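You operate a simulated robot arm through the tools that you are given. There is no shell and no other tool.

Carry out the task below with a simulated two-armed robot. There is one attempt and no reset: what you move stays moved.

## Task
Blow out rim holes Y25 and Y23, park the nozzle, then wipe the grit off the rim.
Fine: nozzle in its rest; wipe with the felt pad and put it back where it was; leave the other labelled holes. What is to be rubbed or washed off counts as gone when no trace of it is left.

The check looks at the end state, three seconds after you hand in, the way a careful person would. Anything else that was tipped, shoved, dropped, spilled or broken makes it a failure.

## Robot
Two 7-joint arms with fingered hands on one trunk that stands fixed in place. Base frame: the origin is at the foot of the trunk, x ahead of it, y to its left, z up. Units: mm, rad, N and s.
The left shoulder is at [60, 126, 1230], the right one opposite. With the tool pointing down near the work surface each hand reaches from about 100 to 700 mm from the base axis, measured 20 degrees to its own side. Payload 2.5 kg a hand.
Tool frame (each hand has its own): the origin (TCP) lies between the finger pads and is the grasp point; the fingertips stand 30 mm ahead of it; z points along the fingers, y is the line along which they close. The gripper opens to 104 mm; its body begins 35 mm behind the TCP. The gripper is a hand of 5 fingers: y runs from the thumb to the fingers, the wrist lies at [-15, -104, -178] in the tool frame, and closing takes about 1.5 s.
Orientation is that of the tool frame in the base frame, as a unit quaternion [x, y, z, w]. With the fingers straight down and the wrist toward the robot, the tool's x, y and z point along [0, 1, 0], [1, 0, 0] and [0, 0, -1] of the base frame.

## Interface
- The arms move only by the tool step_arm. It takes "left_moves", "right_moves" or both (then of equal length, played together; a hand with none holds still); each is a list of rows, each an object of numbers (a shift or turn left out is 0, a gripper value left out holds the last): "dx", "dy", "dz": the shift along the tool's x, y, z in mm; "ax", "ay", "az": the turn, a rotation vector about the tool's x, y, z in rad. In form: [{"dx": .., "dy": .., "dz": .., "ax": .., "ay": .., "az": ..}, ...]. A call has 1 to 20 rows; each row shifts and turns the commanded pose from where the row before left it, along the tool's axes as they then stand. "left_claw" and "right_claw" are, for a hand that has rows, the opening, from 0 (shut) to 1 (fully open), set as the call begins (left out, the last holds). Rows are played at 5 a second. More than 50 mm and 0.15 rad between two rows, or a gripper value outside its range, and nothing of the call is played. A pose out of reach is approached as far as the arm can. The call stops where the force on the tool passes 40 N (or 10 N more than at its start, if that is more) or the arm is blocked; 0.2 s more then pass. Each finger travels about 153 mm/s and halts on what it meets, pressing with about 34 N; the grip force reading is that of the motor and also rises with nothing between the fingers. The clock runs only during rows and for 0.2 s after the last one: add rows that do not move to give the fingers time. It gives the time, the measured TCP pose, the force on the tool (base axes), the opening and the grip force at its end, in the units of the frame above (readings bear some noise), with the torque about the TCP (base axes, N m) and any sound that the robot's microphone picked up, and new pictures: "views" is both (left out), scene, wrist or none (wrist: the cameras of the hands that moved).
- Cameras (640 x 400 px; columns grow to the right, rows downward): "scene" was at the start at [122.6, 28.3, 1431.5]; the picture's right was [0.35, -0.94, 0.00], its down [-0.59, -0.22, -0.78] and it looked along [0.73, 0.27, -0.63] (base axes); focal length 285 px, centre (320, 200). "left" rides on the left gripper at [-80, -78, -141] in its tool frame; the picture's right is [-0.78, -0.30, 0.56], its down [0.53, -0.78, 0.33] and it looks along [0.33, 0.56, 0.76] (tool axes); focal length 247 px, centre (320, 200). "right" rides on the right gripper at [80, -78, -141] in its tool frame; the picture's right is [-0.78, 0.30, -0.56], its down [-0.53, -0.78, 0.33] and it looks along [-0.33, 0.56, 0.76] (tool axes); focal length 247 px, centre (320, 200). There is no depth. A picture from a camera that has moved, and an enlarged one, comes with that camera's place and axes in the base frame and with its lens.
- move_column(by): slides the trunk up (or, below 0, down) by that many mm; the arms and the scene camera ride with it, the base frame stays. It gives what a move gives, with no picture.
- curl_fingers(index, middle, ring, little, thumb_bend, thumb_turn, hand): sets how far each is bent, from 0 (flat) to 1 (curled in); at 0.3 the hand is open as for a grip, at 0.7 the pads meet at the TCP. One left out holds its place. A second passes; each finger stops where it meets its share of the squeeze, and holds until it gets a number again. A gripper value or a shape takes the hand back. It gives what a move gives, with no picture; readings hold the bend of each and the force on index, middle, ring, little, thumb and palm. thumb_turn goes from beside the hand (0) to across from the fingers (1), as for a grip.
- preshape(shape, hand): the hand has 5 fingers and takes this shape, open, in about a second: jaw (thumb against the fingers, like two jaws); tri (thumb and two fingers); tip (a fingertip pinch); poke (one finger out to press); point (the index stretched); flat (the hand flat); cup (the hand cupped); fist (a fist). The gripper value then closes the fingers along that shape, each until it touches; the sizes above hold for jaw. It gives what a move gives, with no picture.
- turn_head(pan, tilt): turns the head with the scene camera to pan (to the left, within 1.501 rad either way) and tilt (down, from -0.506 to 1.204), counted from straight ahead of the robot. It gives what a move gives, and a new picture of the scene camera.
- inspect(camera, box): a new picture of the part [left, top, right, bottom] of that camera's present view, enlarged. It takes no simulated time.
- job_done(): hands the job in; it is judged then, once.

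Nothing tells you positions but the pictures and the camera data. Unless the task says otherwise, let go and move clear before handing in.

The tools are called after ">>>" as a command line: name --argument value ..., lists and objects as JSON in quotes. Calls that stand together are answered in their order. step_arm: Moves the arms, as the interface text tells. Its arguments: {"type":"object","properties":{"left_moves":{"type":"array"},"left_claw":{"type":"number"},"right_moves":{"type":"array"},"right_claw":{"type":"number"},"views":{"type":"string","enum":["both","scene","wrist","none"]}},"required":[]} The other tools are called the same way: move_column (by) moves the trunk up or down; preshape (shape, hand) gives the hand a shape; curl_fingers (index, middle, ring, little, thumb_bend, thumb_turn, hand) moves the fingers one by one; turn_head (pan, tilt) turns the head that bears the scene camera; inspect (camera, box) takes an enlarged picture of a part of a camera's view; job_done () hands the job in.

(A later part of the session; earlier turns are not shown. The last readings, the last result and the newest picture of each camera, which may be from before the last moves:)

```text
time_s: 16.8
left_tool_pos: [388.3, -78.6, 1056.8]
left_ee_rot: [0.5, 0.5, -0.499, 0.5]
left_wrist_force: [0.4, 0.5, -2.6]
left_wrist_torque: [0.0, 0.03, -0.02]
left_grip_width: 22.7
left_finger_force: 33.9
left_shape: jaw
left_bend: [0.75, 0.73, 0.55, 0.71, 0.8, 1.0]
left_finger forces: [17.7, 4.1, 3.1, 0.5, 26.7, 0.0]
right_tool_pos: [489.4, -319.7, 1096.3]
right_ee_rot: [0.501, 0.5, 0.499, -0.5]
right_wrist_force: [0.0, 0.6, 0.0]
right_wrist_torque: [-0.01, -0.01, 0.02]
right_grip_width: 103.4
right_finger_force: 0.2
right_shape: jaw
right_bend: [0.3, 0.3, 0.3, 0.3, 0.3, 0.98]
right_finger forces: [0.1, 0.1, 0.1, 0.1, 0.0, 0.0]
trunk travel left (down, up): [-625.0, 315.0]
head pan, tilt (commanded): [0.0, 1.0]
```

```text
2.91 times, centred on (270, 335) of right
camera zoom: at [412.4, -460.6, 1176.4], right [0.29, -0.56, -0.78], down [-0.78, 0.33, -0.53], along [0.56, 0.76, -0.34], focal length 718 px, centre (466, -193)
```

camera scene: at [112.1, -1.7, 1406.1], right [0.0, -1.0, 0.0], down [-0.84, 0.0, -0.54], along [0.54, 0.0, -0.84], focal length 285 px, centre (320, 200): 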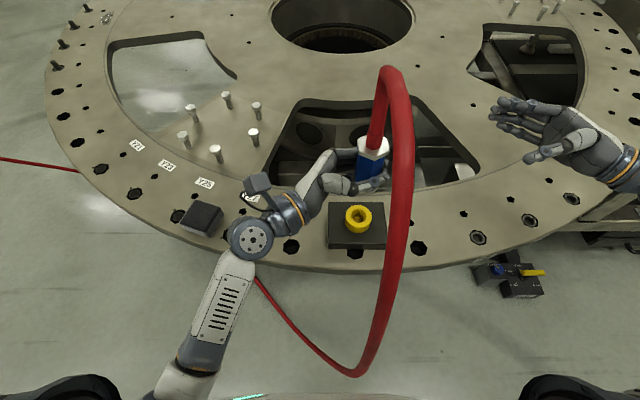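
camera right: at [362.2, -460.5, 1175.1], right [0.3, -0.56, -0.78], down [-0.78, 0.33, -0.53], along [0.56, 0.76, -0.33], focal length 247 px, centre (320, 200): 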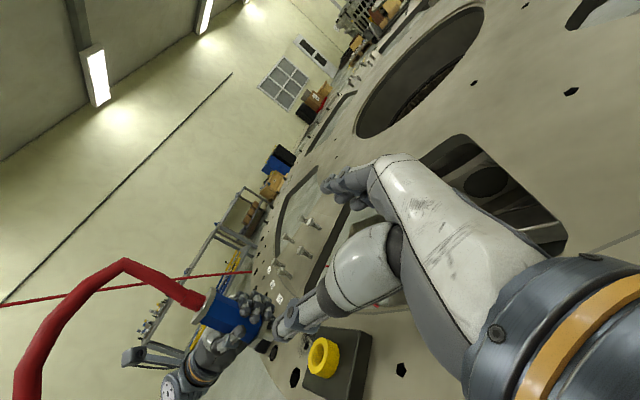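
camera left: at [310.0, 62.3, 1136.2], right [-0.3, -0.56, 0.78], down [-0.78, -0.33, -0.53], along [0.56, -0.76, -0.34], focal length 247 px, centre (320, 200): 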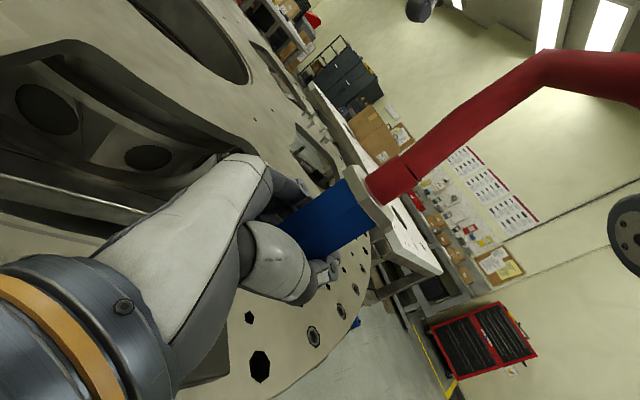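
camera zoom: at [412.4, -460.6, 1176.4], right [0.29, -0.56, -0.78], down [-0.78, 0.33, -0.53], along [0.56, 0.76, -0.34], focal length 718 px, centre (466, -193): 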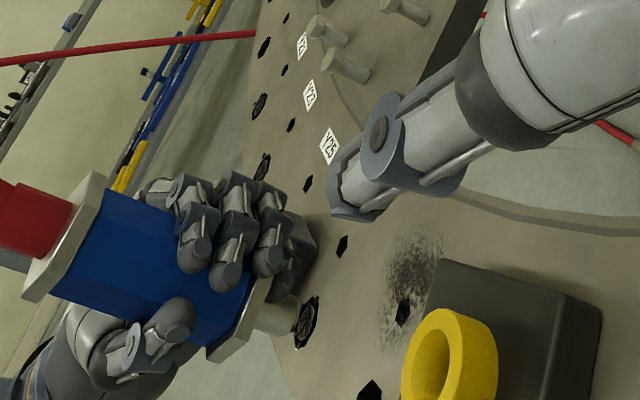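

Now I can see it: a short round tip below the lower silver collar, ending about 60 mm below the TCP. From several views, Y25 is at about (419, 309), Y23 at about (480, 426), the plate top at z≈860, and the felt pad is right next to Y25 at about (403, 242). I'll carry the nozzle high over Y25 and yaw the hand so the thumb side faces the pad.

>>> step_arm --left_moves '[{"dz": -35, "dy": 3}, {"dz": -35, "dy": 3}, {"dz": -35, "dy": 3}, {"dz": -35, "dy": 3}, {"dz": -35, "dy": 3}, {"dz": -35, "dy": 3}, {"dz": -35, "dy": 3}, {"dz": -35, "dy": 3}, {"dz": -35, "dy": 3}, {"dz": -35, "dy": 3}, {"dz": -37, "dy": 1.5}, {"ax": -0.122}, {"ax": -0.122}, {"ax": -0.122}, {"ax": -0.122}, {"ax": -0.122}, {}]' --views "both"

>>> inspect --camera "scene" --box '[100, 80, 320, 260]'

>>> inspect --camera "right" --box '[120, 150, 340, 330]'

```text
time_s: 20.4
left_tool_pos: [418.6, 307.9, 1056.0]
left_ee_rot: [0.326, 0.628, -0.326, 0.627]
left_wrist_force: [-0.1, -0.5, -2.8]
left_wrist_torque: [-0.03, -0.04, 0.01]
left_grip_width: 22.6
left_finger_force: 34.5
left_shape: jaw
left_bend: [0.75, 0.73, 0.55, 0.71, 0.8, 1.0]
left_finger forces: [17.2, 3.9, 3.2, 0.3, 26.4, 0.0]
right_tool_pos: [490.1, -320.7, 1097.5]
right_ee_rot: [0.5, 0.5, 0.5, -0.5]
right_wrist_force: [-0.5, 0.1, -0.7]
right_wrist_torque: [-0.01, 0.01, 0.0]
right_grip_width: 103.6
right_finger_force: 0.1
right_shape: jaw
right_bend: [0.3, 0.3, 0.3, 0.3, 0.3, 0.98]
right_finger forces: [0.1, 0.0, 0.0, 0.0, 0.0, 0.0]
trunk travel left (down, up): [-625.0, 315.0]
head pan, tilt (commanded): [0.0, 1.0]
camera scene: at [112.0, -1.2, 1406.0], right [0.0, -1.0, 0.0], down [-0.84, 0.0, -0.54], along [0.54, 0.0, -0.84], focal length 285 px, centre (320, 200)
camera left: at [274.2, 380.5, 1134.8], right [0.08, -0.63, 0.78], down [-0.45, -0.72, -0.53], along [0.89, -0.3, -0.33], focal length 247 px, centre (320, 200)
```

scene: 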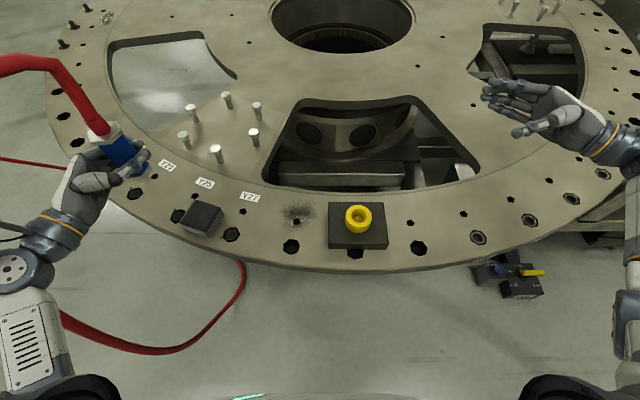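
left: 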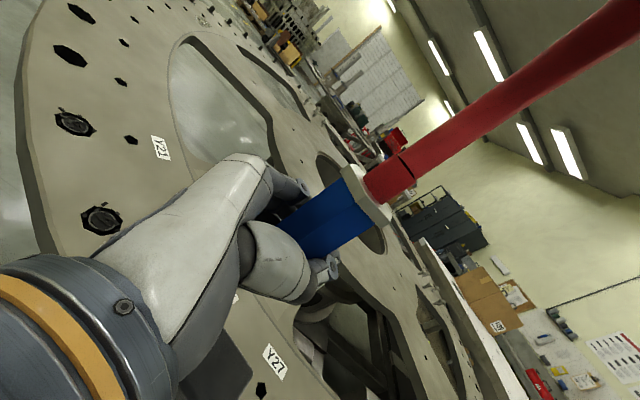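

```text
2.22 times, centred on (210, 170) of scene
camera zoom: at [112.0, -1.2, 1406.0], right [0.0, -1.0, 0.0], down [-0.84, 0.0, -0.54], along [0.54, 0.0, -0.84], focal length 633 px, centre (564, 267)
```

zoom: 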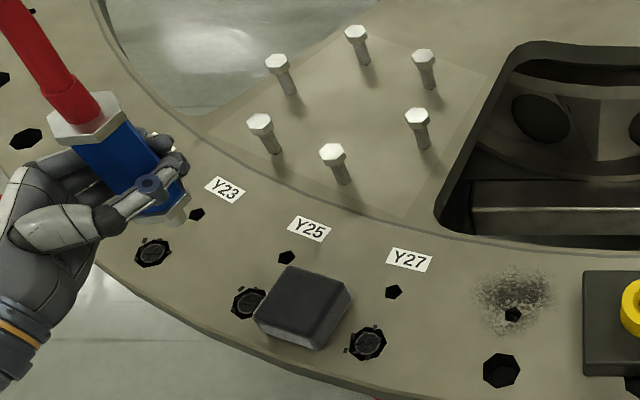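

```text
2.22 times, centred on (230, 240) of right
camera zoom: at [412.0, -460.6, 1176.7], right [0.3, -0.56, -0.78], down [-0.78, 0.33, -0.53], along [0.56, 0.76, -0.33], focal length 549 px, centre (520, 111)
```

zoom: 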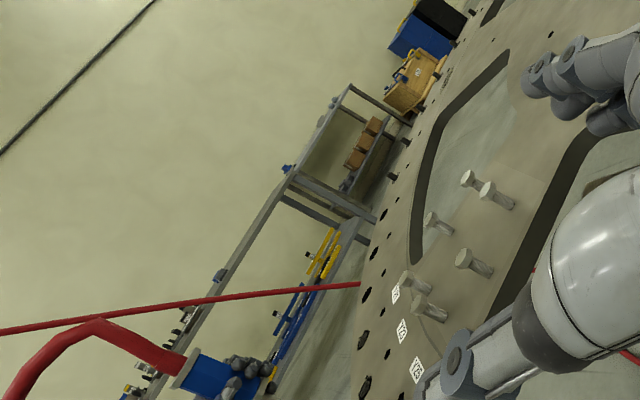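

The nozzle is above Y25, with the tip at roughly (425, 306). I'll nudge it by about (−5, +3) and lower it until the tip is about 40 mm above the plate, then check alignment.

>>> step_arm --left_moves '[{"dz": -4.5, "dy": -2.5, "dx": 20}, {"dx": 25}, {"dx": 25}, {"dx": 26}, {}]' --views "scene"

>>> inspect --camera "scene" --box '[120, 140, 240, 250]'

>>> inspect --camera "right" --box '[180, 250, 340, 370]'

```text
time_s: 21.6
left_tool_pos: [413.6, 311.0, 960.6]
left_ee_rot: [0.326, 0.628, -0.327, 0.627]
left_wrist_force: [0.1, 0.2, -3.0]
left_wrist_torque: [-0.01, 0.0, -0.01]
left_grip_width: 22.4
left_finger_force: 33.6
left_shape: jaw
left_bend: [0.75, 0.73, 0.55, 0.71, 0.8, 1.0]
left_finger forces: [17.2, 3.9, 3.3, 0.3, 26.2, 0.0]
right_tool_pos: [488.8, -320.3, 1097.4]
right_ee_rot: [0.501, 0.5, 0.5, -0.5]
right_wrist_force: [0.2, -0.2, 0.0]
right_wrist_torque: [0.0, 0.03, 0.01]
right_grip_width: 103.8
right_finger_force: 0.0
right_shape: jaw
right_bend: [0.3, 0.3, 0.3, 0.3, 0.3, 0.98]
right_finger forces: [0.1, 0.0, 0.0, 0.0, 0.0, 0.1]
trunk travel left (down, up): [-625.0, 315.0]
head pan, tilt (commanded): [0.0, 1.0]
camera scene: at [111.9, -1.3, 1406.1], right [0.0, -1.0, 0.0], down [-0.84, 0.0, -0.54], along [0.54, 0.0, -0.84], focal length 285 px, centre (320, 200)
```

scene: 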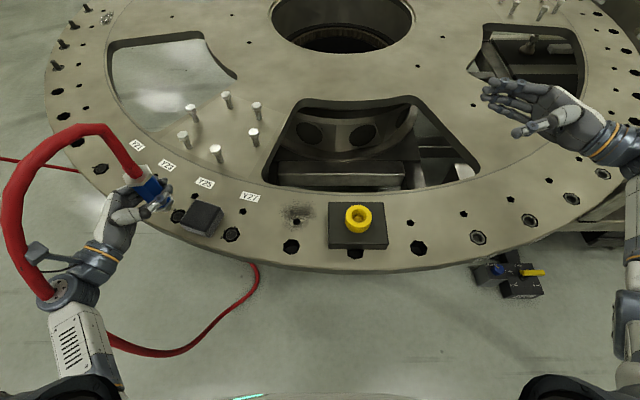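

```text
3.64 times, centred on (180, 195) of scene
camera zoom: at [111.9, -1.3, 1406.1], right [0.0, -1.0, 0.0], down [-0.84, 0.0, -0.54], along [0.54, 0.0, -0.84], focal length 1036 px, centre (829, 218)
```

zoom: 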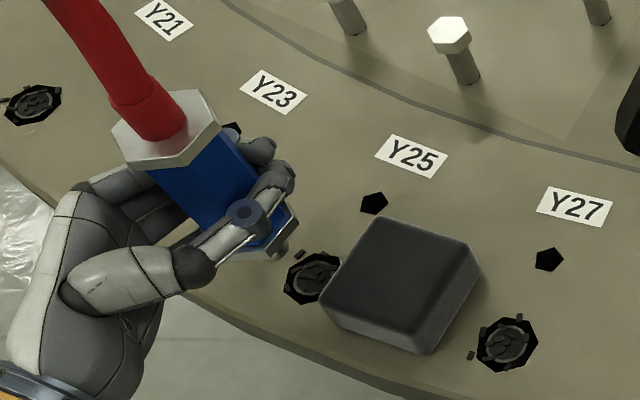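

```text
3.33 times, centred on (260, 310) of right
camera zoom: at [411.9, -460.6, 1176.7], right [0.3, -0.56, -0.78], down [-0.78, 0.33, -0.53], along [0.56, 0.76, -0.33], focal length 823 px, centre (520, -167)
```

zoom: 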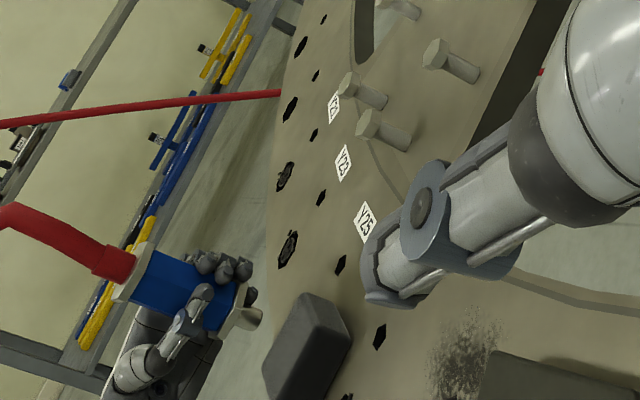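

The tip lines up with Y25 within a few mm. I'll lower it gently in steps and listen for air.

>>> step_arm --left_moves '[{"dx": 6, "dy": 2}, {"dx": 6}, {}, {}, {}]' --views "none"

>>> inspect --camera "scene" --box '[140, 160, 240, 250]'

```text
time_s: 22.8
left_tool_pos: [416.5, 312.8, 947.9]
left_ee_rot: [0.327, 0.627, -0.327, 0.627]
left_wrist_force: [0.4, -0.1, -2.1]
left_wrist_torque: [-0.04, 0.0, -0.03]
left_grip_width: 22.5
left_finger_force: 34.3
left_shape: jaw
left_bend: [0.75, 0.73, 0.55, 0.71, 0.8, 1.0]
left_finger forces: [17.2, 3.8, 3.2, 0.3, 26.1, 0.0]
right_tool_pos: [489.8, -319.6, 1098.4]
right_ee_rot: [0.5, 0.5, 0.5, -0.5]
right_wrist_force: [0.7, 0.5, -0.5]
right_wrist_torque: [0.0, 0.02, 0.0]
right_grip_width: 103.6
right_finger_force: 0.1
right_shape: jaw
right_bend: [0.3, 0.3, 0.3, 0.3, 0.3, 0.98]
right_finger forces: [0.0, 0.0, 0.0, 0.0, 0.1, 0.0]
trunk travel left (down, up): [-625.0, 315.0]
head pan, tilt (commanded): [0.0, 1.0]
```

```text
4.44 times, centred on (190, 205) of scene
camera zoom: at [112.0, -1.3, 1406.0], right [0.0, -1.0, 0.0], down [-0.84, 0.0, -0.54], along [0.54, 0.0, -0.84], focal length 1266 px, centre (898, 178)
```

zoom: 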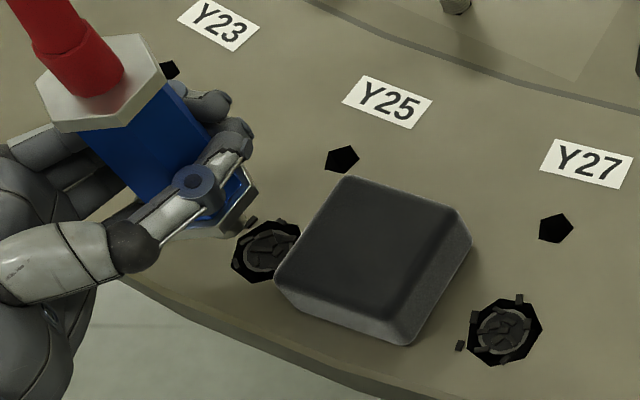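

>>> step_arm --left_moves '[{"dx": 4, "dy": 2, "dz": 4}, {"dx": 5}, {}, {}, {}]' --views "none"

>>> inspect --camera "scene" --box '[140, 160, 240, 250]'

>>> inspect --camera "right" --box '[200, 290, 320, 370]'

```text
time_s: 24.0
left_tool_pos: [420.0, 311.0, 940.1]
left_ee_rot: [0.326, 0.627, -0.327, 0.627]
left_wrist_force: [1.0, -0.1, -3.0]
left_wrist_torque: [-0.02, -0.02, 0.04]
left_grip_width: 22.5
left_finger_force: 34.0
left_shape: jaw
left_bend: [0.75, 0.73, 0.55, 0.71, 0.8, 1.0]
left_finger forces: [17.2, 3.8, 3.1, 0.3, 26.2, 0.0]
right_tool_pos: [490.3, -319.5, 1097.3]
right_ee_rot: [0.5, 0.499, 0.5, -0.5]
right_wrist_force: [-0.1, 0.7, 1.1]
right_wrist_torque: [0.02, -0.02, -0.01]
right_grip_width: 103.8
right_finger_force: 0.0
right_shape: jaw
right_bend: [0.3, 0.3, 0.3, 0.3, 0.3, 0.98]
right_finger forces: [0.0, 0.0, 0.0, 0.1, 0.1, 0.0]
trunk travel left (down, up): [-625.0, 315.0]
head pan, tilt (commanded): [0.0, 1.0]
```

```text
4.44 times, centred on (190, 205) of scene
camera zoom: at [112.0, -1.3, 1406.0], right [0.0, -1.0, 0.0], down [-0.84, 0.0, -0.54], along [0.54, 0.0, -0.84], focal length 1266 px, centre (898, 178)
```

zoom: 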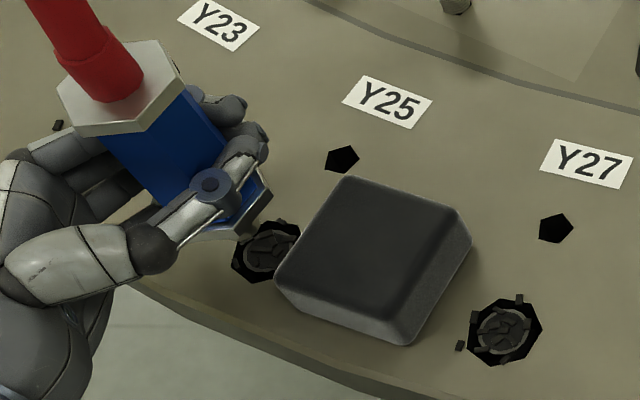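

```text
5.00 times, centred on (260, 330) of right
camera zoom: at [411.9, -460.6, 1176.6], right [0.3, -0.56, -0.78], down [-0.78, 0.33, -0.53], along [0.56, 0.76, -0.33], focal length 1235 px, centre (620, -450)
```

zoom: 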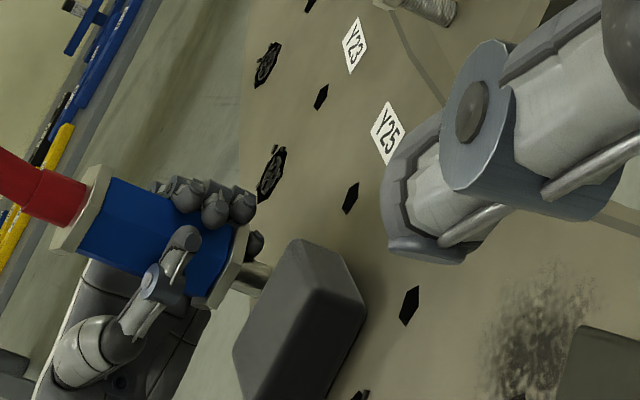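

No air yet; the tip is still about 20 mm up and clear of the pad. I'll lower it further toward the mouth of the hole.

>>> step_arm --left_moves '[{"dx": 5}, {"dx": 4}, {}, {}, {}]' --views "none"

>>> inspect --camera "scene" --box '[140, 160, 240, 250]'

>>> inspect --camera "right" --box '[200, 290, 320, 370]'

```text
time_s: 25.2
left_tool_pos: [419.9, 309.4, 930.5]
left_ee_rot: [0.326, 0.627, -0.327, 0.627]
left_wrist_force: [0.0, -0.2, -2.5]
left_wrist_torque: [0.01, 0.01, -0.02]
left_grip_width: 22.6
left_finger_force: 33.0
left_shape: jaw
left_bend: [0.75, 0.73, 0.55, 0.71, 0.8, 1.0]
left_finger forces: [17.1, 3.8, 3.2, 0.4, 26.2, 0.1]
right_tool_pos: [489.9, -320.0, 1097.8]
right_ee_rot: [0.5, 0.5, 0.5, -0.5]
right_wrist_force: [0.0, 0.0, -0.1]
right_wrist_torque: [0.0, 0.02, 0.0]
right_grip_width: 103.9
right_finger_force: 0.1
right_shape: jaw
right_bend: [0.3, 0.3, 0.3, 0.3, 0.3, 0.98]
right_finger forces: [0.1, 0.0, 0.1, 0.1, 0.1, 0.0]
trunk travel left (down, up): [-625.0, 315.0]
head pan, tilt (commanded): [0.0, 1.0]
```

```text
4.44 times, centred on (190, 205) of scene
camera zoom: at [112.0, -1.3, 1406.0], right [0.0, -1.0, 0.0], down [-0.84, 0.0, -0.54], along [0.54, 0.0, -0.84], focal length 1266 px, centre (898, 178)
```

zoom: 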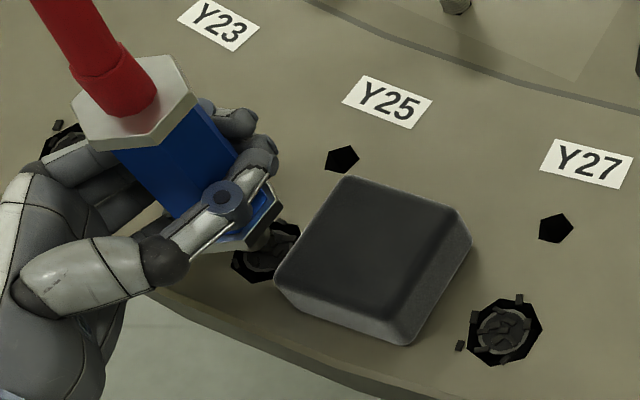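

```text
5.00 times, centred on (260, 330) of right
camera zoom: at [412.0, -460.6, 1176.6], right [0.3, -0.56, -0.78], down [-0.78, 0.33, -0.53], along [0.56, 0.76, -0.33], focal length 1235 px, centre (620, -450)
```

zoom: 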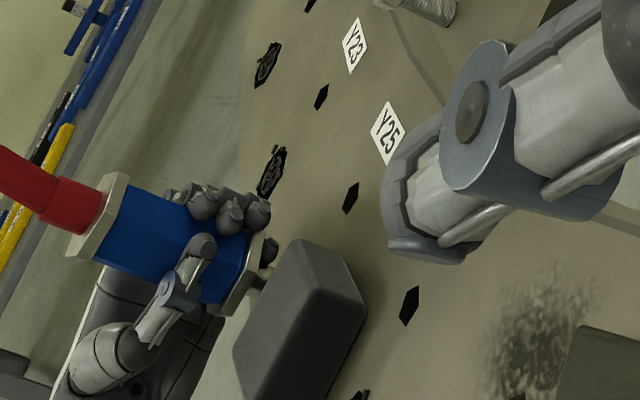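

>>> inspect --camera "left" --box '[160, 180, 400, 400]'

>>> inspect --camera "right" --box '[230, 315, 280, 355]'

```text
1.82 times, centred on (280, 290) of left
camera zoom: at [275.2, 381.5, 1009.0], right [0.08, -0.63, 0.78], down [-0.45, -0.72, -0.54], along [0.89, -0.31, -0.33], focal length 449 px, centre (393, 36)
```

zoom: 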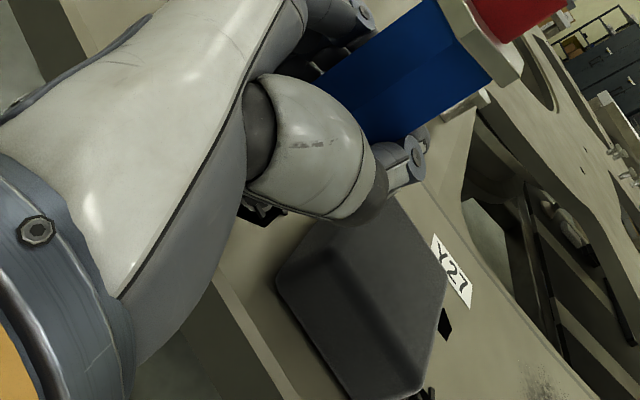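

```text
10.00 times, centred on (255, 335) of right
camera zoom: at [412.0, -460.6, 1176.6], right [0.3, -0.56, -0.78], down [-0.78, 0.33, -0.53], along [0.56, 0.76, -0.33], focal length 2470 px, centre (970, -1150)
```

zoom: 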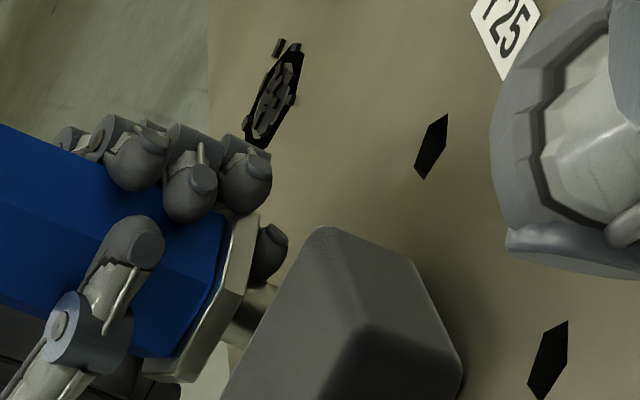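

The little finger hangs just below the collar next to the tip, so I need to watch its clearance. I'll lower a few more mm slowly.

>>> step_arm --left_moves '[{"dx": 2}, {"dx": 2}, {"dx": 2}, {}, {}, {}]' --views "none"

>>> inspect --camera "scene" --box '[140, 160, 240, 250]'

>>> inspect --camera "right" --box '[230, 315, 280, 355]'

```text
time_s: 26.6
left_tool_pos: [420.2, 310.5, 922.8]
left_ee_rot: [0.326, 0.627, -0.327, 0.627]
left_wrist_force: [-0.6, 0.0, -2.3]
left_wrist_torque: [-0.01, -0.02, 0.01]
left_grip_width: 22.3
left_finger_force: 34.1
left_shape: jaw
left_bend: [0.75, 0.73, 0.55, 0.71, 0.8, 1.0]
left_finger forces: [17.2, 3.7, 3.3, 0.3, 26.3, 0.0]
right_tool_pos: [489.0, -320.4, 1097.8]
right_ee_rot: [0.5, 0.5, 0.501, -0.5]
right_wrist_force: [0.6, -0.2, -0.1]
right_wrist_torque: [-0.01, -0.01, -0.01]
right_grip_width: 103.5
right_finger_force: 0.0
right_shape: jaw
right_bend: [0.3, 0.3, 0.3, 0.3, 0.3, 0.98]
right_finger forces: [0.0, 0.1, 0.1, 0.0, 0.0, 0.0]
trunk travel left (down, up): [-625.0, 315.0]
head pan, tilt (commanded): [0.0, 1.0]
```

```text
4.44 times, centred on (190, 205) of scene
camera zoom: at [112.0, -1.3, 1406.0], right [0.0, -1.0, 0.0], down [-0.84, 0.0, -0.54], along [0.54, 0.0, -0.84], focal length 1266 px, centre (898, 178)
```

zoom: 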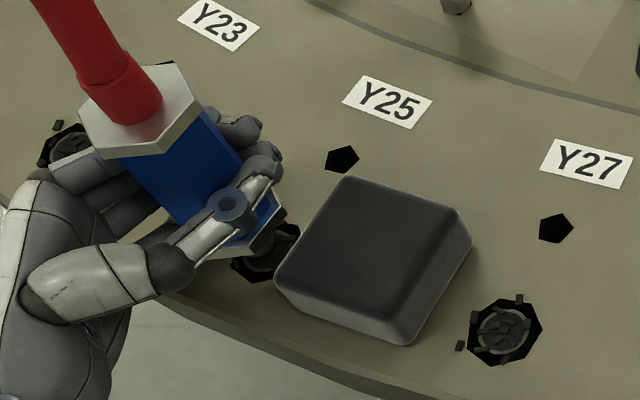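

```text
10.00 times, centred on (255, 335) of right
camera zoom: at [412.0, -460.6, 1176.6], right [0.3, -0.56, -0.78], down [-0.78, 0.33, -0.53], along [0.56, 0.76, -0.33], focal length 2470 px, centre (970, -1150)
```

zoom: 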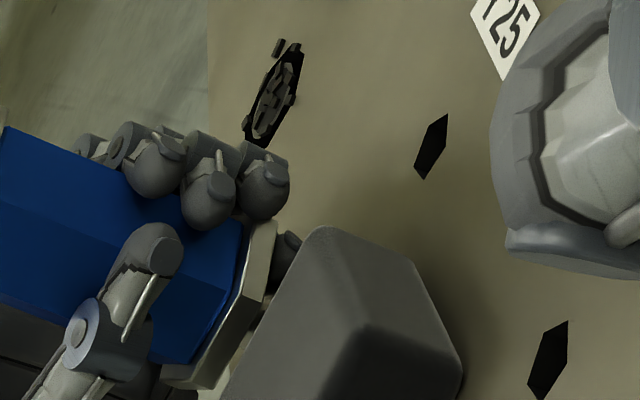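

>>> step_arm --left_moves '[{"dx": 2}, {"dx": 2}, {"dx": 2}, {}, {}]' --views "none"

>>> inspect --camera "scene" --box '[140, 160, 240, 250]'

```text
time_s: 27.8
left_tool_pos: [419.9, 309.7, 919.5]
left_ee_rot: [0.328, 0.626, -0.325, 0.628]
left_wrist_force: [1.0, -0.5, 7.7]
left_wrist_torque: [0.0, -0.08, -0.01]
left_grip_width: 22.3
left_finger_force: 34.9
left_shape: jaw
left_bend: [0.75, 0.73, 0.55, 0.71, 0.8, 1.0]
left_finger forces: [18.1, 3.7, 3.4, 0.1, 26.1, 0.0]
right_tool_pos: [489.9, -321.9, 1097.3]
right_ee_rot: [0.5, 0.5, 0.5, -0.5]
right_wrist_force: [0.2, -0.7, 0.7]
right_wrist_torque: [-0.01, -0.02, -0.01]
right_grip_width: 103.7
right_finger_force: 0.0
right_shape: jaw
right_bend: [0.3, 0.3, 0.3, 0.3, 0.3, 0.98]
right_finger forces: [0.0, 0.1, 0.1, 0.0, 0.0, 0.1]
trunk travel left (down, up): [-625.0, 315.0]
head pan, tilt (commanded): [0.0, 1.0]
```

```text
4.44 times, centred on (190, 205) of scene
camera zoom: at [111.3, -1.9, 1406.2], right [0.0, -1.0, 0.0], down [-0.84, 0.0, -0.54], along [0.54, 0.0, -0.84], focal length 1266 px, centre (898, 178)
```

zoom: 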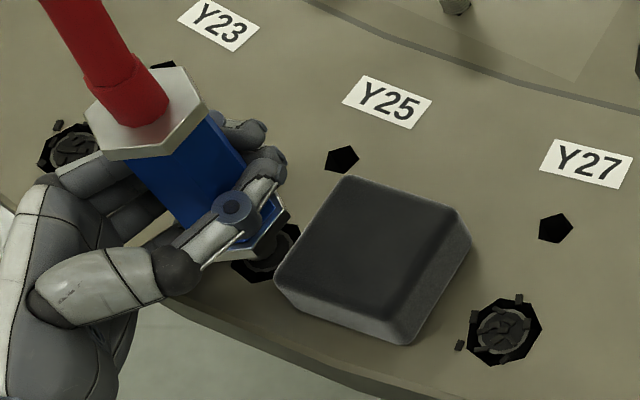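

The tip has touched down (about 10 N) at Y25 with no hiss yet. I'll hold here for a couple of seconds and listen.

>>> step_arm --left_moves '[{}, {}, {}, {}, {}, {}, {}, {}, {}, {}, {}, {}]' --views "wrist"

>>> inspect --camera "scene" --box '[170, 190, 220, 235]'

```text
time_s: 30.4
left_tool_pos: [420.5, 309.4, 917.5]
left_ee_rot: [0.327, 0.627, -0.326, 0.627]
left_wrist_force: [2.7, -0.1, 12.1]
left_wrist_torque: [0.01, -0.15, -0.04]
left_grip_width: 22.0
left_finger_force: 34.0
left_shape: jaw
left_bend: [0.75, 0.73, 0.55, 0.71, 0.8, 1.0]
left_finger forces: [18.4, 3.8, 3.3, 0.1, 25.9, 0.0]
right_tool_pos: [490.2, -321.9, 1097.3]
right_ee_rot: [0.5, 0.5, 0.5, -0.5]
right_wrist_force: [-0.4, 0.1, 0.6]
right_wrist_torque: [0.06, 0.03, 0.01]
right_grip_width: 103.5
right_finger_force: 0.0
right_shape: jaw
right_bend: [0.3, 0.3, 0.3, 0.3, 0.3, 0.98]
right_finger forces: [0.0, 0.0, 0.0, 0.1, 0.1, 0.0]
trunk travel left (down, up): [-625.0, 315.0]
head pan, tilt (commanded): [0.0, 1.0]
camera left: at [275.3, 381.4, 997.5], right [0.08, -0.63, 0.78], down [-0.45, -0.72, -0.54], along [0.89, -0.31, -0.33], focal length 247 px, centre (320, 200)
```

left: 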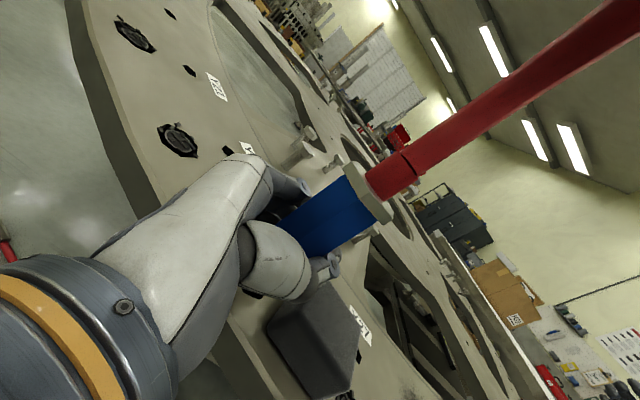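

```text
8.89 times, centred on (195, 212) of scene
camera zoom: at [111.1, -2.2, 1406.2], right [0.0, -1.0, 0.0], down [-0.84, 0.0, -0.54], along [0.54, 0.0, -0.84], focal length 2533 px, centre (1431, 89)
```

zoom: 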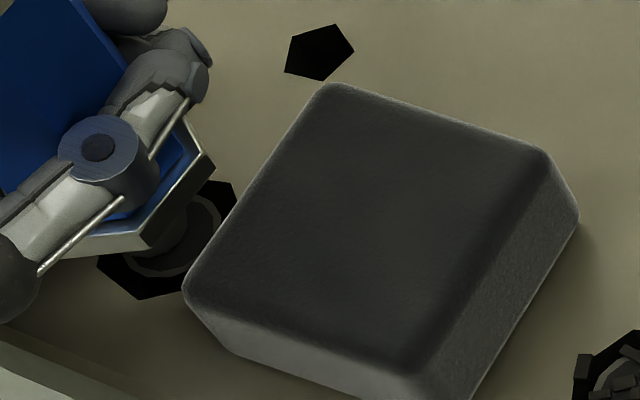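

The chips at Y25 seem to have gone while I dwelled there. I'll lift off straight up and check the hole.

>>> step_arm --left_moves '[{"dx": -10}, {"dx": -15}, {"dx": -20}, {"dx": -20}, {"dx": -20}]' --views "scene"

>>> inspect --camera "scene" --box '[120, 150, 240, 250]'

>>> inspect --camera "scene" --box '[165, 200, 200, 230]'

```text
time_s: 31.6
left_tool_pos: [418.8, 311.6, 1001.6]
left_ee_rot: [0.327, 0.627, -0.326, 0.627]
left_wrist_force: [0.5, -0.3, -2.9]
left_wrist_torque: [0.0, 0.01, 0.01]
left_grip_width: 22.2
left_finger_force: 33.8
left_shape: jaw
left_bend: [0.75, 0.73, 0.55, 0.71, 0.8, 1.0]
left_finger forces: [17.2, 3.6, 3.1, 0.4, 26.2, 0.0]
right_tool_pos: [490.4, -320.3, 1098.2]
right_ee_rot: [0.499, 0.5, 0.5, -0.5]
right_wrist_force: [-0.2, 0.3, 0.7]
right_wrist_torque: [0.01, -0.06, -0.01]
right_grip_width: 103.6
right_finger_force: 0.0
right_shape: jaw
right_bend: [0.3, 0.3, 0.3, 0.3, 0.3, 0.98]
right_finger forces: [0.1, 0.0, 0.1, 0.0, 0.0, 0.0]
trunk travel left (down, up): [-625.0, 315.0]
head pan, tilt (commanded): [0.0, 1.0]
camera scene: at [111.9, -1.3, 1406.0], right [0.0, -1.0, 0.0], down [-0.84, 0.0, -0.54], along [0.54, 0.0, -0.84], focal length 285 px, centre (320, 200)
```

scene: 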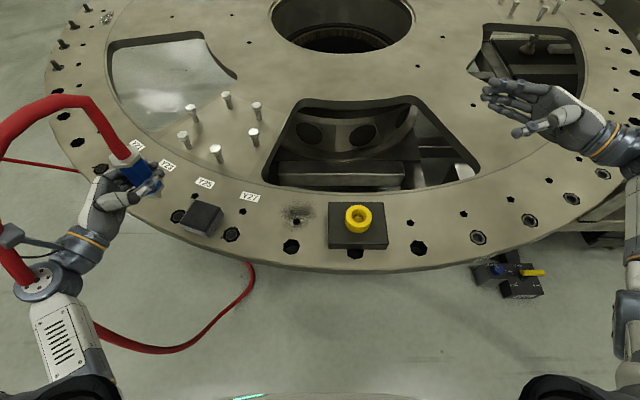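

```text
4.00 times, centred on (180, 200) of scene
camera zoom: at [111.9, -1.3, 1406.0], right [0.0, -1.0, 0.0], down [-0.84, 0.0, -0.54], along [0.54, 0.0, -0.84], focal length 1140 px, centre (880, 200)
```

zoom: 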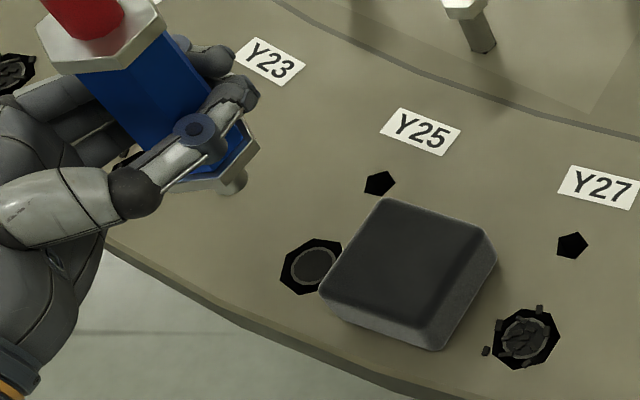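

```text
13.33 times, centred on (182, 215) of scene
camera zoom: at [111.9, -1.3, 1406.0], right [0.0, -1.0, 0.0], down [-0.84, 0.0, -0.54], along [0.54, 0.0, -0.84], focal length 3800 px, centre (2153, 0)
```

zoom: 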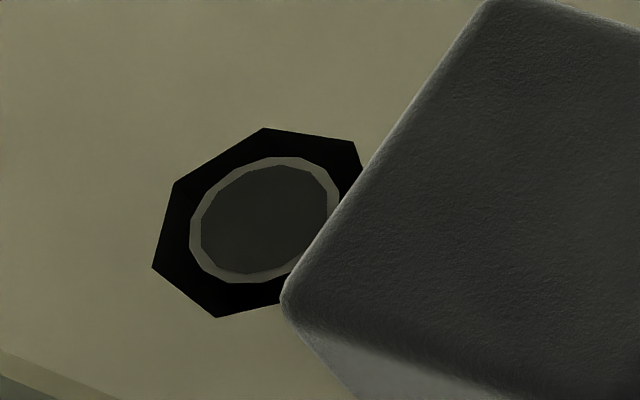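

Y25 is clean, with no chips left in or around it. Next is Y23 at about (479.5, 426). I'll move over at this height and then come partway down.

>>> step_arm --left_moves '[{"dz": -15, "dy": 29}, {"dz": -15, "dy": 29}, {"dz": -15, "dy": 29}, {"dz": -15, "dy": 29}, {"dx": 20}, {"dx": 20}, {}]' --views "scene"

>>> inspect --camera "scene" --box '[80, 110, 200, 210]'

>>> inspect --camera "right" --box '[200, 260, 320, 340]'

```text
time_s: 33.2
left_tool_pos: [480.3, 426.2, 962.5]
left_ee_rot: [0.327, 0.627, -0.327, 0.627]
left_wrist_force: [-0.6, -0.3, -3.5]
left_wrist_torque: [-0.01, -0.05, 0.02]
left_grip_width: 22.1
left_finger_force: 33.8
left_shape: jaw
left_bend: [0.75, 0.73, 0.56, 0.71, 0.81, 1.0]
left_finger forces: [16.6, 3.3, 3.1, 0.3, 24.8, 0.0]
right_tool_pos: [489.1, -320.1, 1097.0]
right_ee_rot: [0.5, 0.5, 0.5, -0.5]
right_wrist_force: [0.2, 0.2, -0.5]
right_wrist_torque: [0.0, 0.01, 0.0]
right_grip_width: 103.8
right_finger_force: 0.0
right_shape: jaw
right_bend: [0.3, 0.3, 0.3, 0.3, 0.3, 0.98]
right_finger forces: [0.0, 0.1, 0.1, 0.1, 0.0, 0.1]
trunk travel left (down, up): [-625.0, 315.0]
head pan, tilt (commanded): [0.0, 1.0]
camera scene: at [112.0, -1.2, 1406.1], right [0.0, -1.0, 0.0], down [-0.84, 0.0, -0.54], along [0.54, 0.0, -0.84], focal length 285 px, centre (320, 200)
```

scene: 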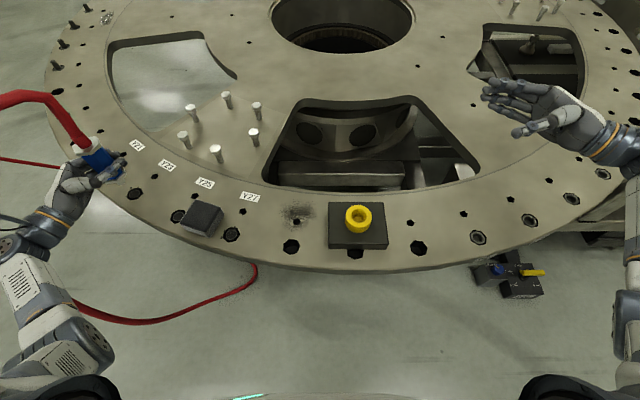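

```text
4.00 times, centred on (140, 160) of scene
camera zoom: at [112.0, -1.2, 1406.1], right [0.0, -1.0, 0.0], down [-0.84, 0.0, -0.54], along [0.54, 0.0, -0.84], focal length 1140 px, centre (1040, 360)
```

zoom: 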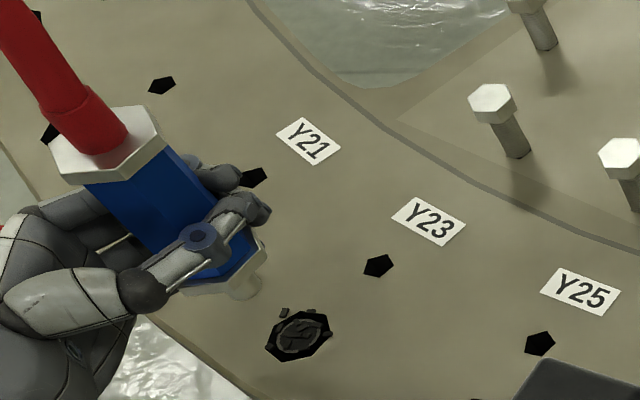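

```text
5.00 times, centred on (260, 300) of right
camera zoom: at [412.0, -460.6, 1176.7], right [0.3, -0.56, -0.78], down [-0.78, 0.33, -0.53], along [0.56, 0.76, -0.33], focal length 1235 px, centre (620, -300)
```

zoom: 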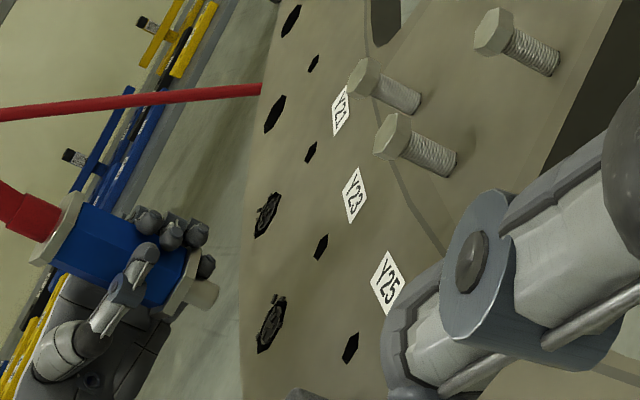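

>>> inspect --camera "scene" --box '[90, 130, 140, 165]'

>>> inspect --camera "scene" --box '[110, 160, 160, 200]'

>>> inspect --camera "right" --box '[205, 285, 265, 330]'

```text
11.43 times, centred on (115, 148) of scene
camera zoom: at [112.0, -1.2, 1406.1], right [0.0, -1.0, 0.0], down [-0.84, 0.0, -0.54], along [0.54, 0.0, -0.84], focal length 3257 px, centre (2663, 800)
```

zoom: 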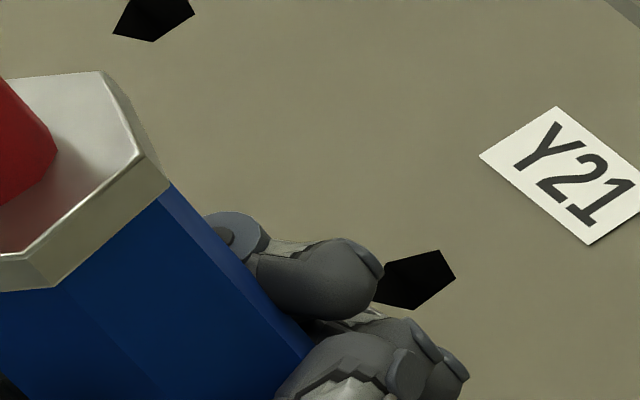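

```text
10.00 times, centred on (135, 180) of scene
camera zoom: at [112.0, -1.2, 1406.1], right [0.0, -1.0, 0.0], down [-0.84, 0.0, -0.54], along [0.54, 0.0, -0.84], focal length 2850 px, centre (2170, 400)
```

zoom: 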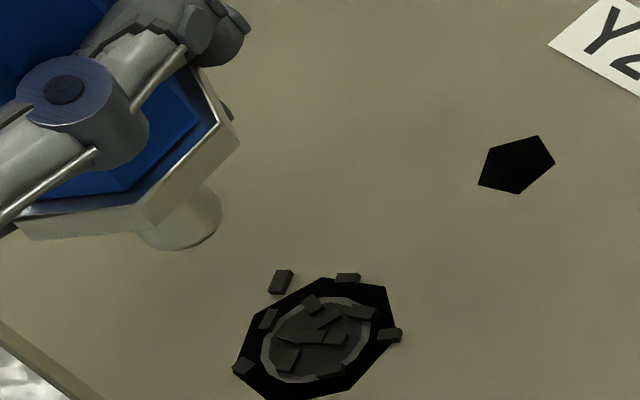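

```text
8.89 times, centred on (235, 308) of right
camera zoom: at [412.0, -460.6, 1176.7], right [0.3, -0.56, -0.78], down [-0.78, 0.33, -0.53], along [0.56, 0.76, -0.33], focal length 2195 px, centre (1076, -756)
```

zoom: 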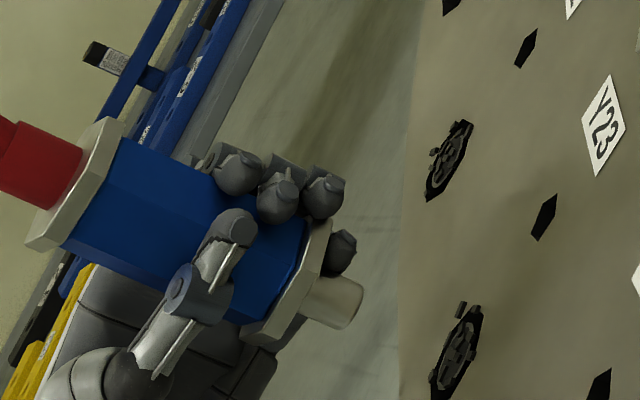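

The tip is within a few mm of Y23's axis. I'll nudge it slightly, lower it to about 15 mm above the mouth, and check again.

>>> step_arm --left_moves '[{"dx": 12, "dy": -2.5}, {"dx": 12}, {"dx": 8}, {}]' --views "none"

>>> inspect --camera "scene" --box '[110, 155, 170, 205]'

>>> inspect --camera "right" --box '[215, 295, 275, 340]'

```text
time_s: 34.2
left_tool_pos: [479.0, 425.4, 930.9]
left_ee_rot: [0.327, 0.627, -0.326, 0.627]
left_wrist_force: [-0.2, 1.0, -1.9]
left_wrist_torque: [-0.01, 0.01, 0.03]
left_grip_width: 22.2
left_finger_force: 34.1
left_shape: jaw
left_bend: [0.75, 0.73, 0.56, 0.71, 0.81, 1.0]
left_finger forces: [16.5, 3.2, 3.2, 0.3, 24.8, 0.1]
right_tool_pos: [489.4, -320.7, 1098.1]
right_ee_rot: [0.5, 0.499, 0.501, -0.499]
right_wrist_force: [0.4, -0.1, 1.0]
right_wrist_torque: [0.02, -0.04, -0.01]
right_grip_width: 103.7
right_finger_force: 0.0
right_shape: jaw
right_bend: [0.3, 0.3, 0.3, 0.3, 0.3, 0.98]
right_finger forces: [0.1, 0.0, 0.1, 0.0, 0.0, 0.1]
trunk travel left (down, up): [-625.0, 315.0]
head pan, tilt (commanded): [0.0, 1.0]
```

```text
8.00 times, centred on (140, 180) of scene
camera zoom: at [112.0, -1.2, 1406.0], right [0.0, -1.0, 0.0], down [-0.84, 0.0, -0.54], along [0.54, 0.0, -0.84], focal length 2280 px, centre (1760, 360)
```

zoom: 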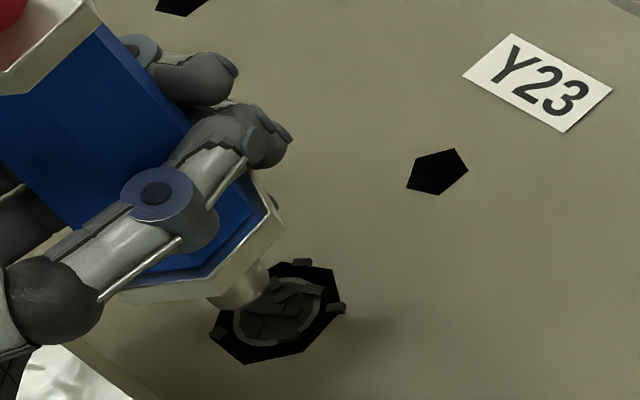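

```text
8.89 times, centred on (245, 318) of right
camera zoom: at [412.0, -460.6, 1176.7], right [0.3, -0.56, -0.78], down [-0.78, 0.33, -0.53], along [0.56, 0.76, -0.33], focal length 2195 px, centre (987, -844)
```

zoom: 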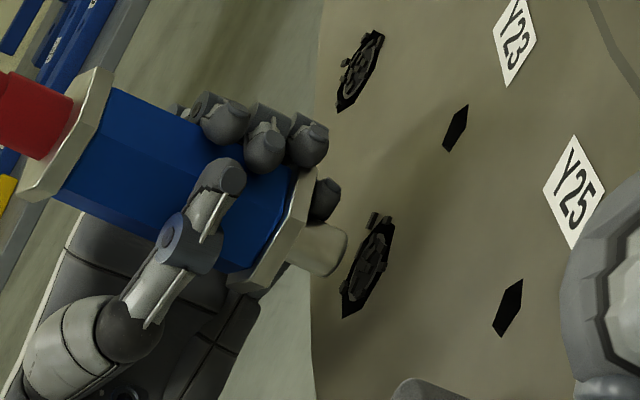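

The approach line leads into the centre of the hole. I'll make a small lateral correction, lower to the mouth, and dwell for a few seconds.

>>> step_arm --left_moves '[{"dx": 3, "dz": 3}, {"dx": 3}, {"dx": 2}, {"dx": 2}, {"dx": 2}, {}, {}, {}, {}, {}, {}, {}, {}, {}, {}, {}, {}, {}]' --views "none"

>>> inspect --camera "scene" --box '[110, 155, 170, 205]'

>>> inspect --camera "right" --box '[215, 295, 275, 340]'

```text
time_s: 38.0
left_tool_pos: [479.5, 422.6, 918.8]
left_ee_rot: [0.327, 0.627, -0.326, 0.628]
left_wrist_force: [0.8, -0.1, 3.3]
left_wrist_torque: [0.02, -0.04, -0.05]
left_grip_width: 21.8
left_finger_force: 33.9
left_shape: jaw
left_bend: [0.75, 0.73, 0.56, 0.71, 0.81, 1.0]
left_finger forces: [17.0, 3.3, 3.5, 0.2, 25.0, 0.0]
right_tool_pos: [488.5, -320.6, 1096.9]
right_ee_rot: [0.5, 0.501, 0.5, -0.499]
right_wrist_force: [-0.3, 0.9, -0.2]
right_wrist_torque: [0.01, 0.0, -0.02]
right_grip_width: 103.8
right_finger_force: 0.0
right_shape: jaw
right_bend: [0.3, 0.3, 0.3, 0.3, 0.3, 0.98]
right_finger forces: [0.0, 0.0, 0.0, 0.1, 0.0, 0.0]
trunk travel left (down, up): [-625.0, 315.0]
head pan, tilt (commanded): [0.0, 1.0]
```

```text
8.00 times, centred on (140, 180) of scene
camera zoom: at [111.5, -1.7, 1406.1], right [0.0, -1.0, 0.0], down [-0.84, 0.0, -0.54], along [0.54, 0.0, -0.84], focal length 2280 px, centre (1760, 360)
```

zoom: 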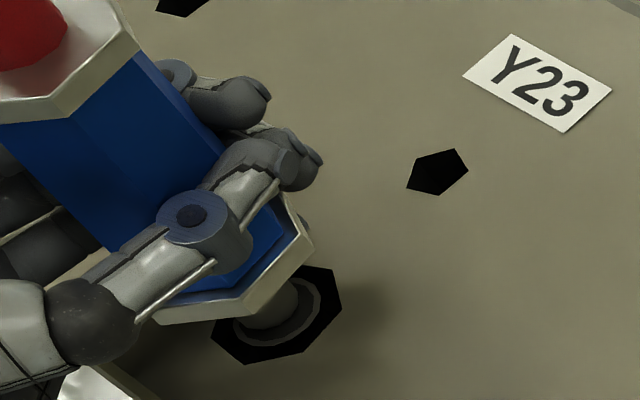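

```text
8.89 times, centred on (245, 318) of right
camera zoom: at [411.6, -461.0, 1176.6], right [0.3, -0.56, -0.78], down [-0.78, 0.33, -0.53], along [0.56, 0.76, -0.33], focal length 2195 px, centre (987, -844)
```

zoom: 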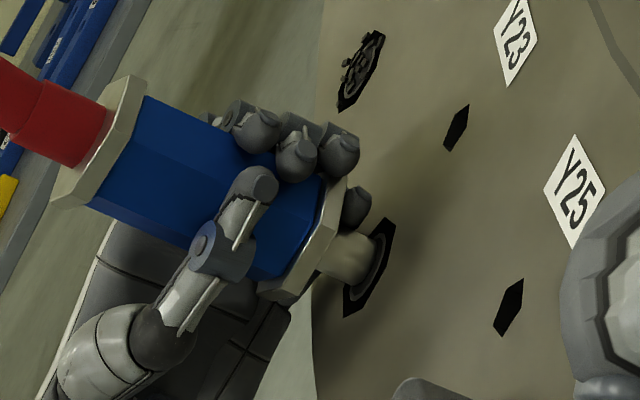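

Y23 is clean too, while Y21 and Y27 still have their chips. I'll lift straight up and carry the nozzle back toward the rest along the reverse path.

>>> step_arm --left_moves '[{"dx": -8}, {"dx": -20}, {"dx": -30}, {"dx": -40}, {"dx": -39}, {"dz": 15, "dy": -28}, {"dz": 15, "dy": -28}, {"dz": 14, "dy": -28}, {"dz": 14, "dy": -29}, {"ax": 0.122}, {"ax": 0.122}, {"ax": 0.122}, {"ax": 0.122}, {"ax": 0.122}]' --views "scene"

>>> inspect --camera "scene" --box '[100, 130, 260, 250]'

```text
time_s: 41.0
left_tool_pos: [419.6, 309.5, 1056.4]
left_ee_rot: [0.501, 0.5, -0.5, 0.498]
left_wrist_force: [0.5, 0.0, -2.5]
left_wrist_torque: [0.02, 0.05, -0.02]
left_grip_width: 21.9
left_finger_force: 33.2
left_shape: jaw
left_bend: [0.75, 0.73, 0.57, 0.71, 0.82, 1.0]
left_finger forces: [17.5, 2.2, 3.5, 0.1, 23.6, 0.0]
right_tool_pos: [489.6, -321.0, 1097.3]
right_ee_rot: [-0.5, -0.5, -0.5, 0.5]
right_wrist_force: [0.0, -0.1, 0.2]
right_wrist_torque: [-0.03, -0.01, 0.0]
right_grip_width: 103.7
right_finger_force: 0.0
right_shape: jaw
right_bend: [0.3, 0.3, 0.3, 0.3, 0.3, 0.98]
right_finger forces: [0.1, 0.1, 0.1, 0.0, 0.1, 0.0]
trunk travel left (down, up): [-625.0, 315.0]
head pan, tilt (commanded): [0.0, 1.0]
camera scene: at [112.1, -1.2, 1406.0], right [0.0, -1.0, 0.0], down [-0.84, 0.0, -0.54], along [0.54, 0.0, -0.84], focal length 285 px, centre (320, 200)
```

scene: 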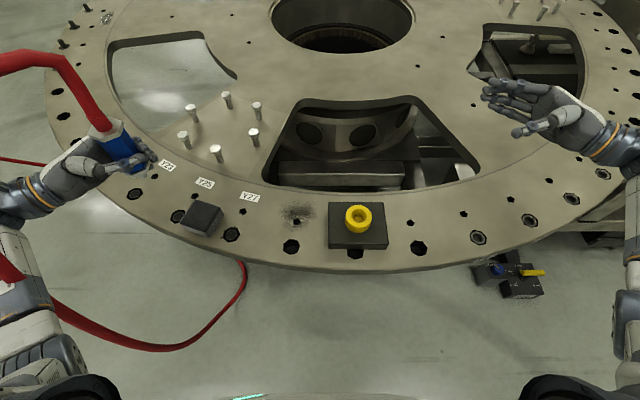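

```text
3.33 times, centred on (180, 190) of scene
camera zoom: at [112.1, -1.2, 1406.0], right [0.0, -1.0, 0.0], down [-0.84, 0.0, -0.54], along [0.54, 0.0, -0.84], focal length 950 px, centre (787, 233)
```

zoom: 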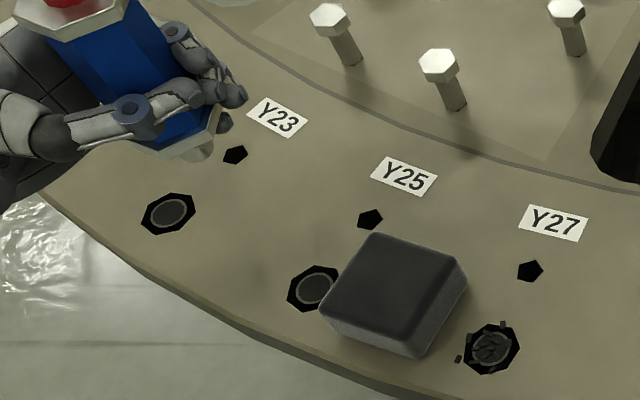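

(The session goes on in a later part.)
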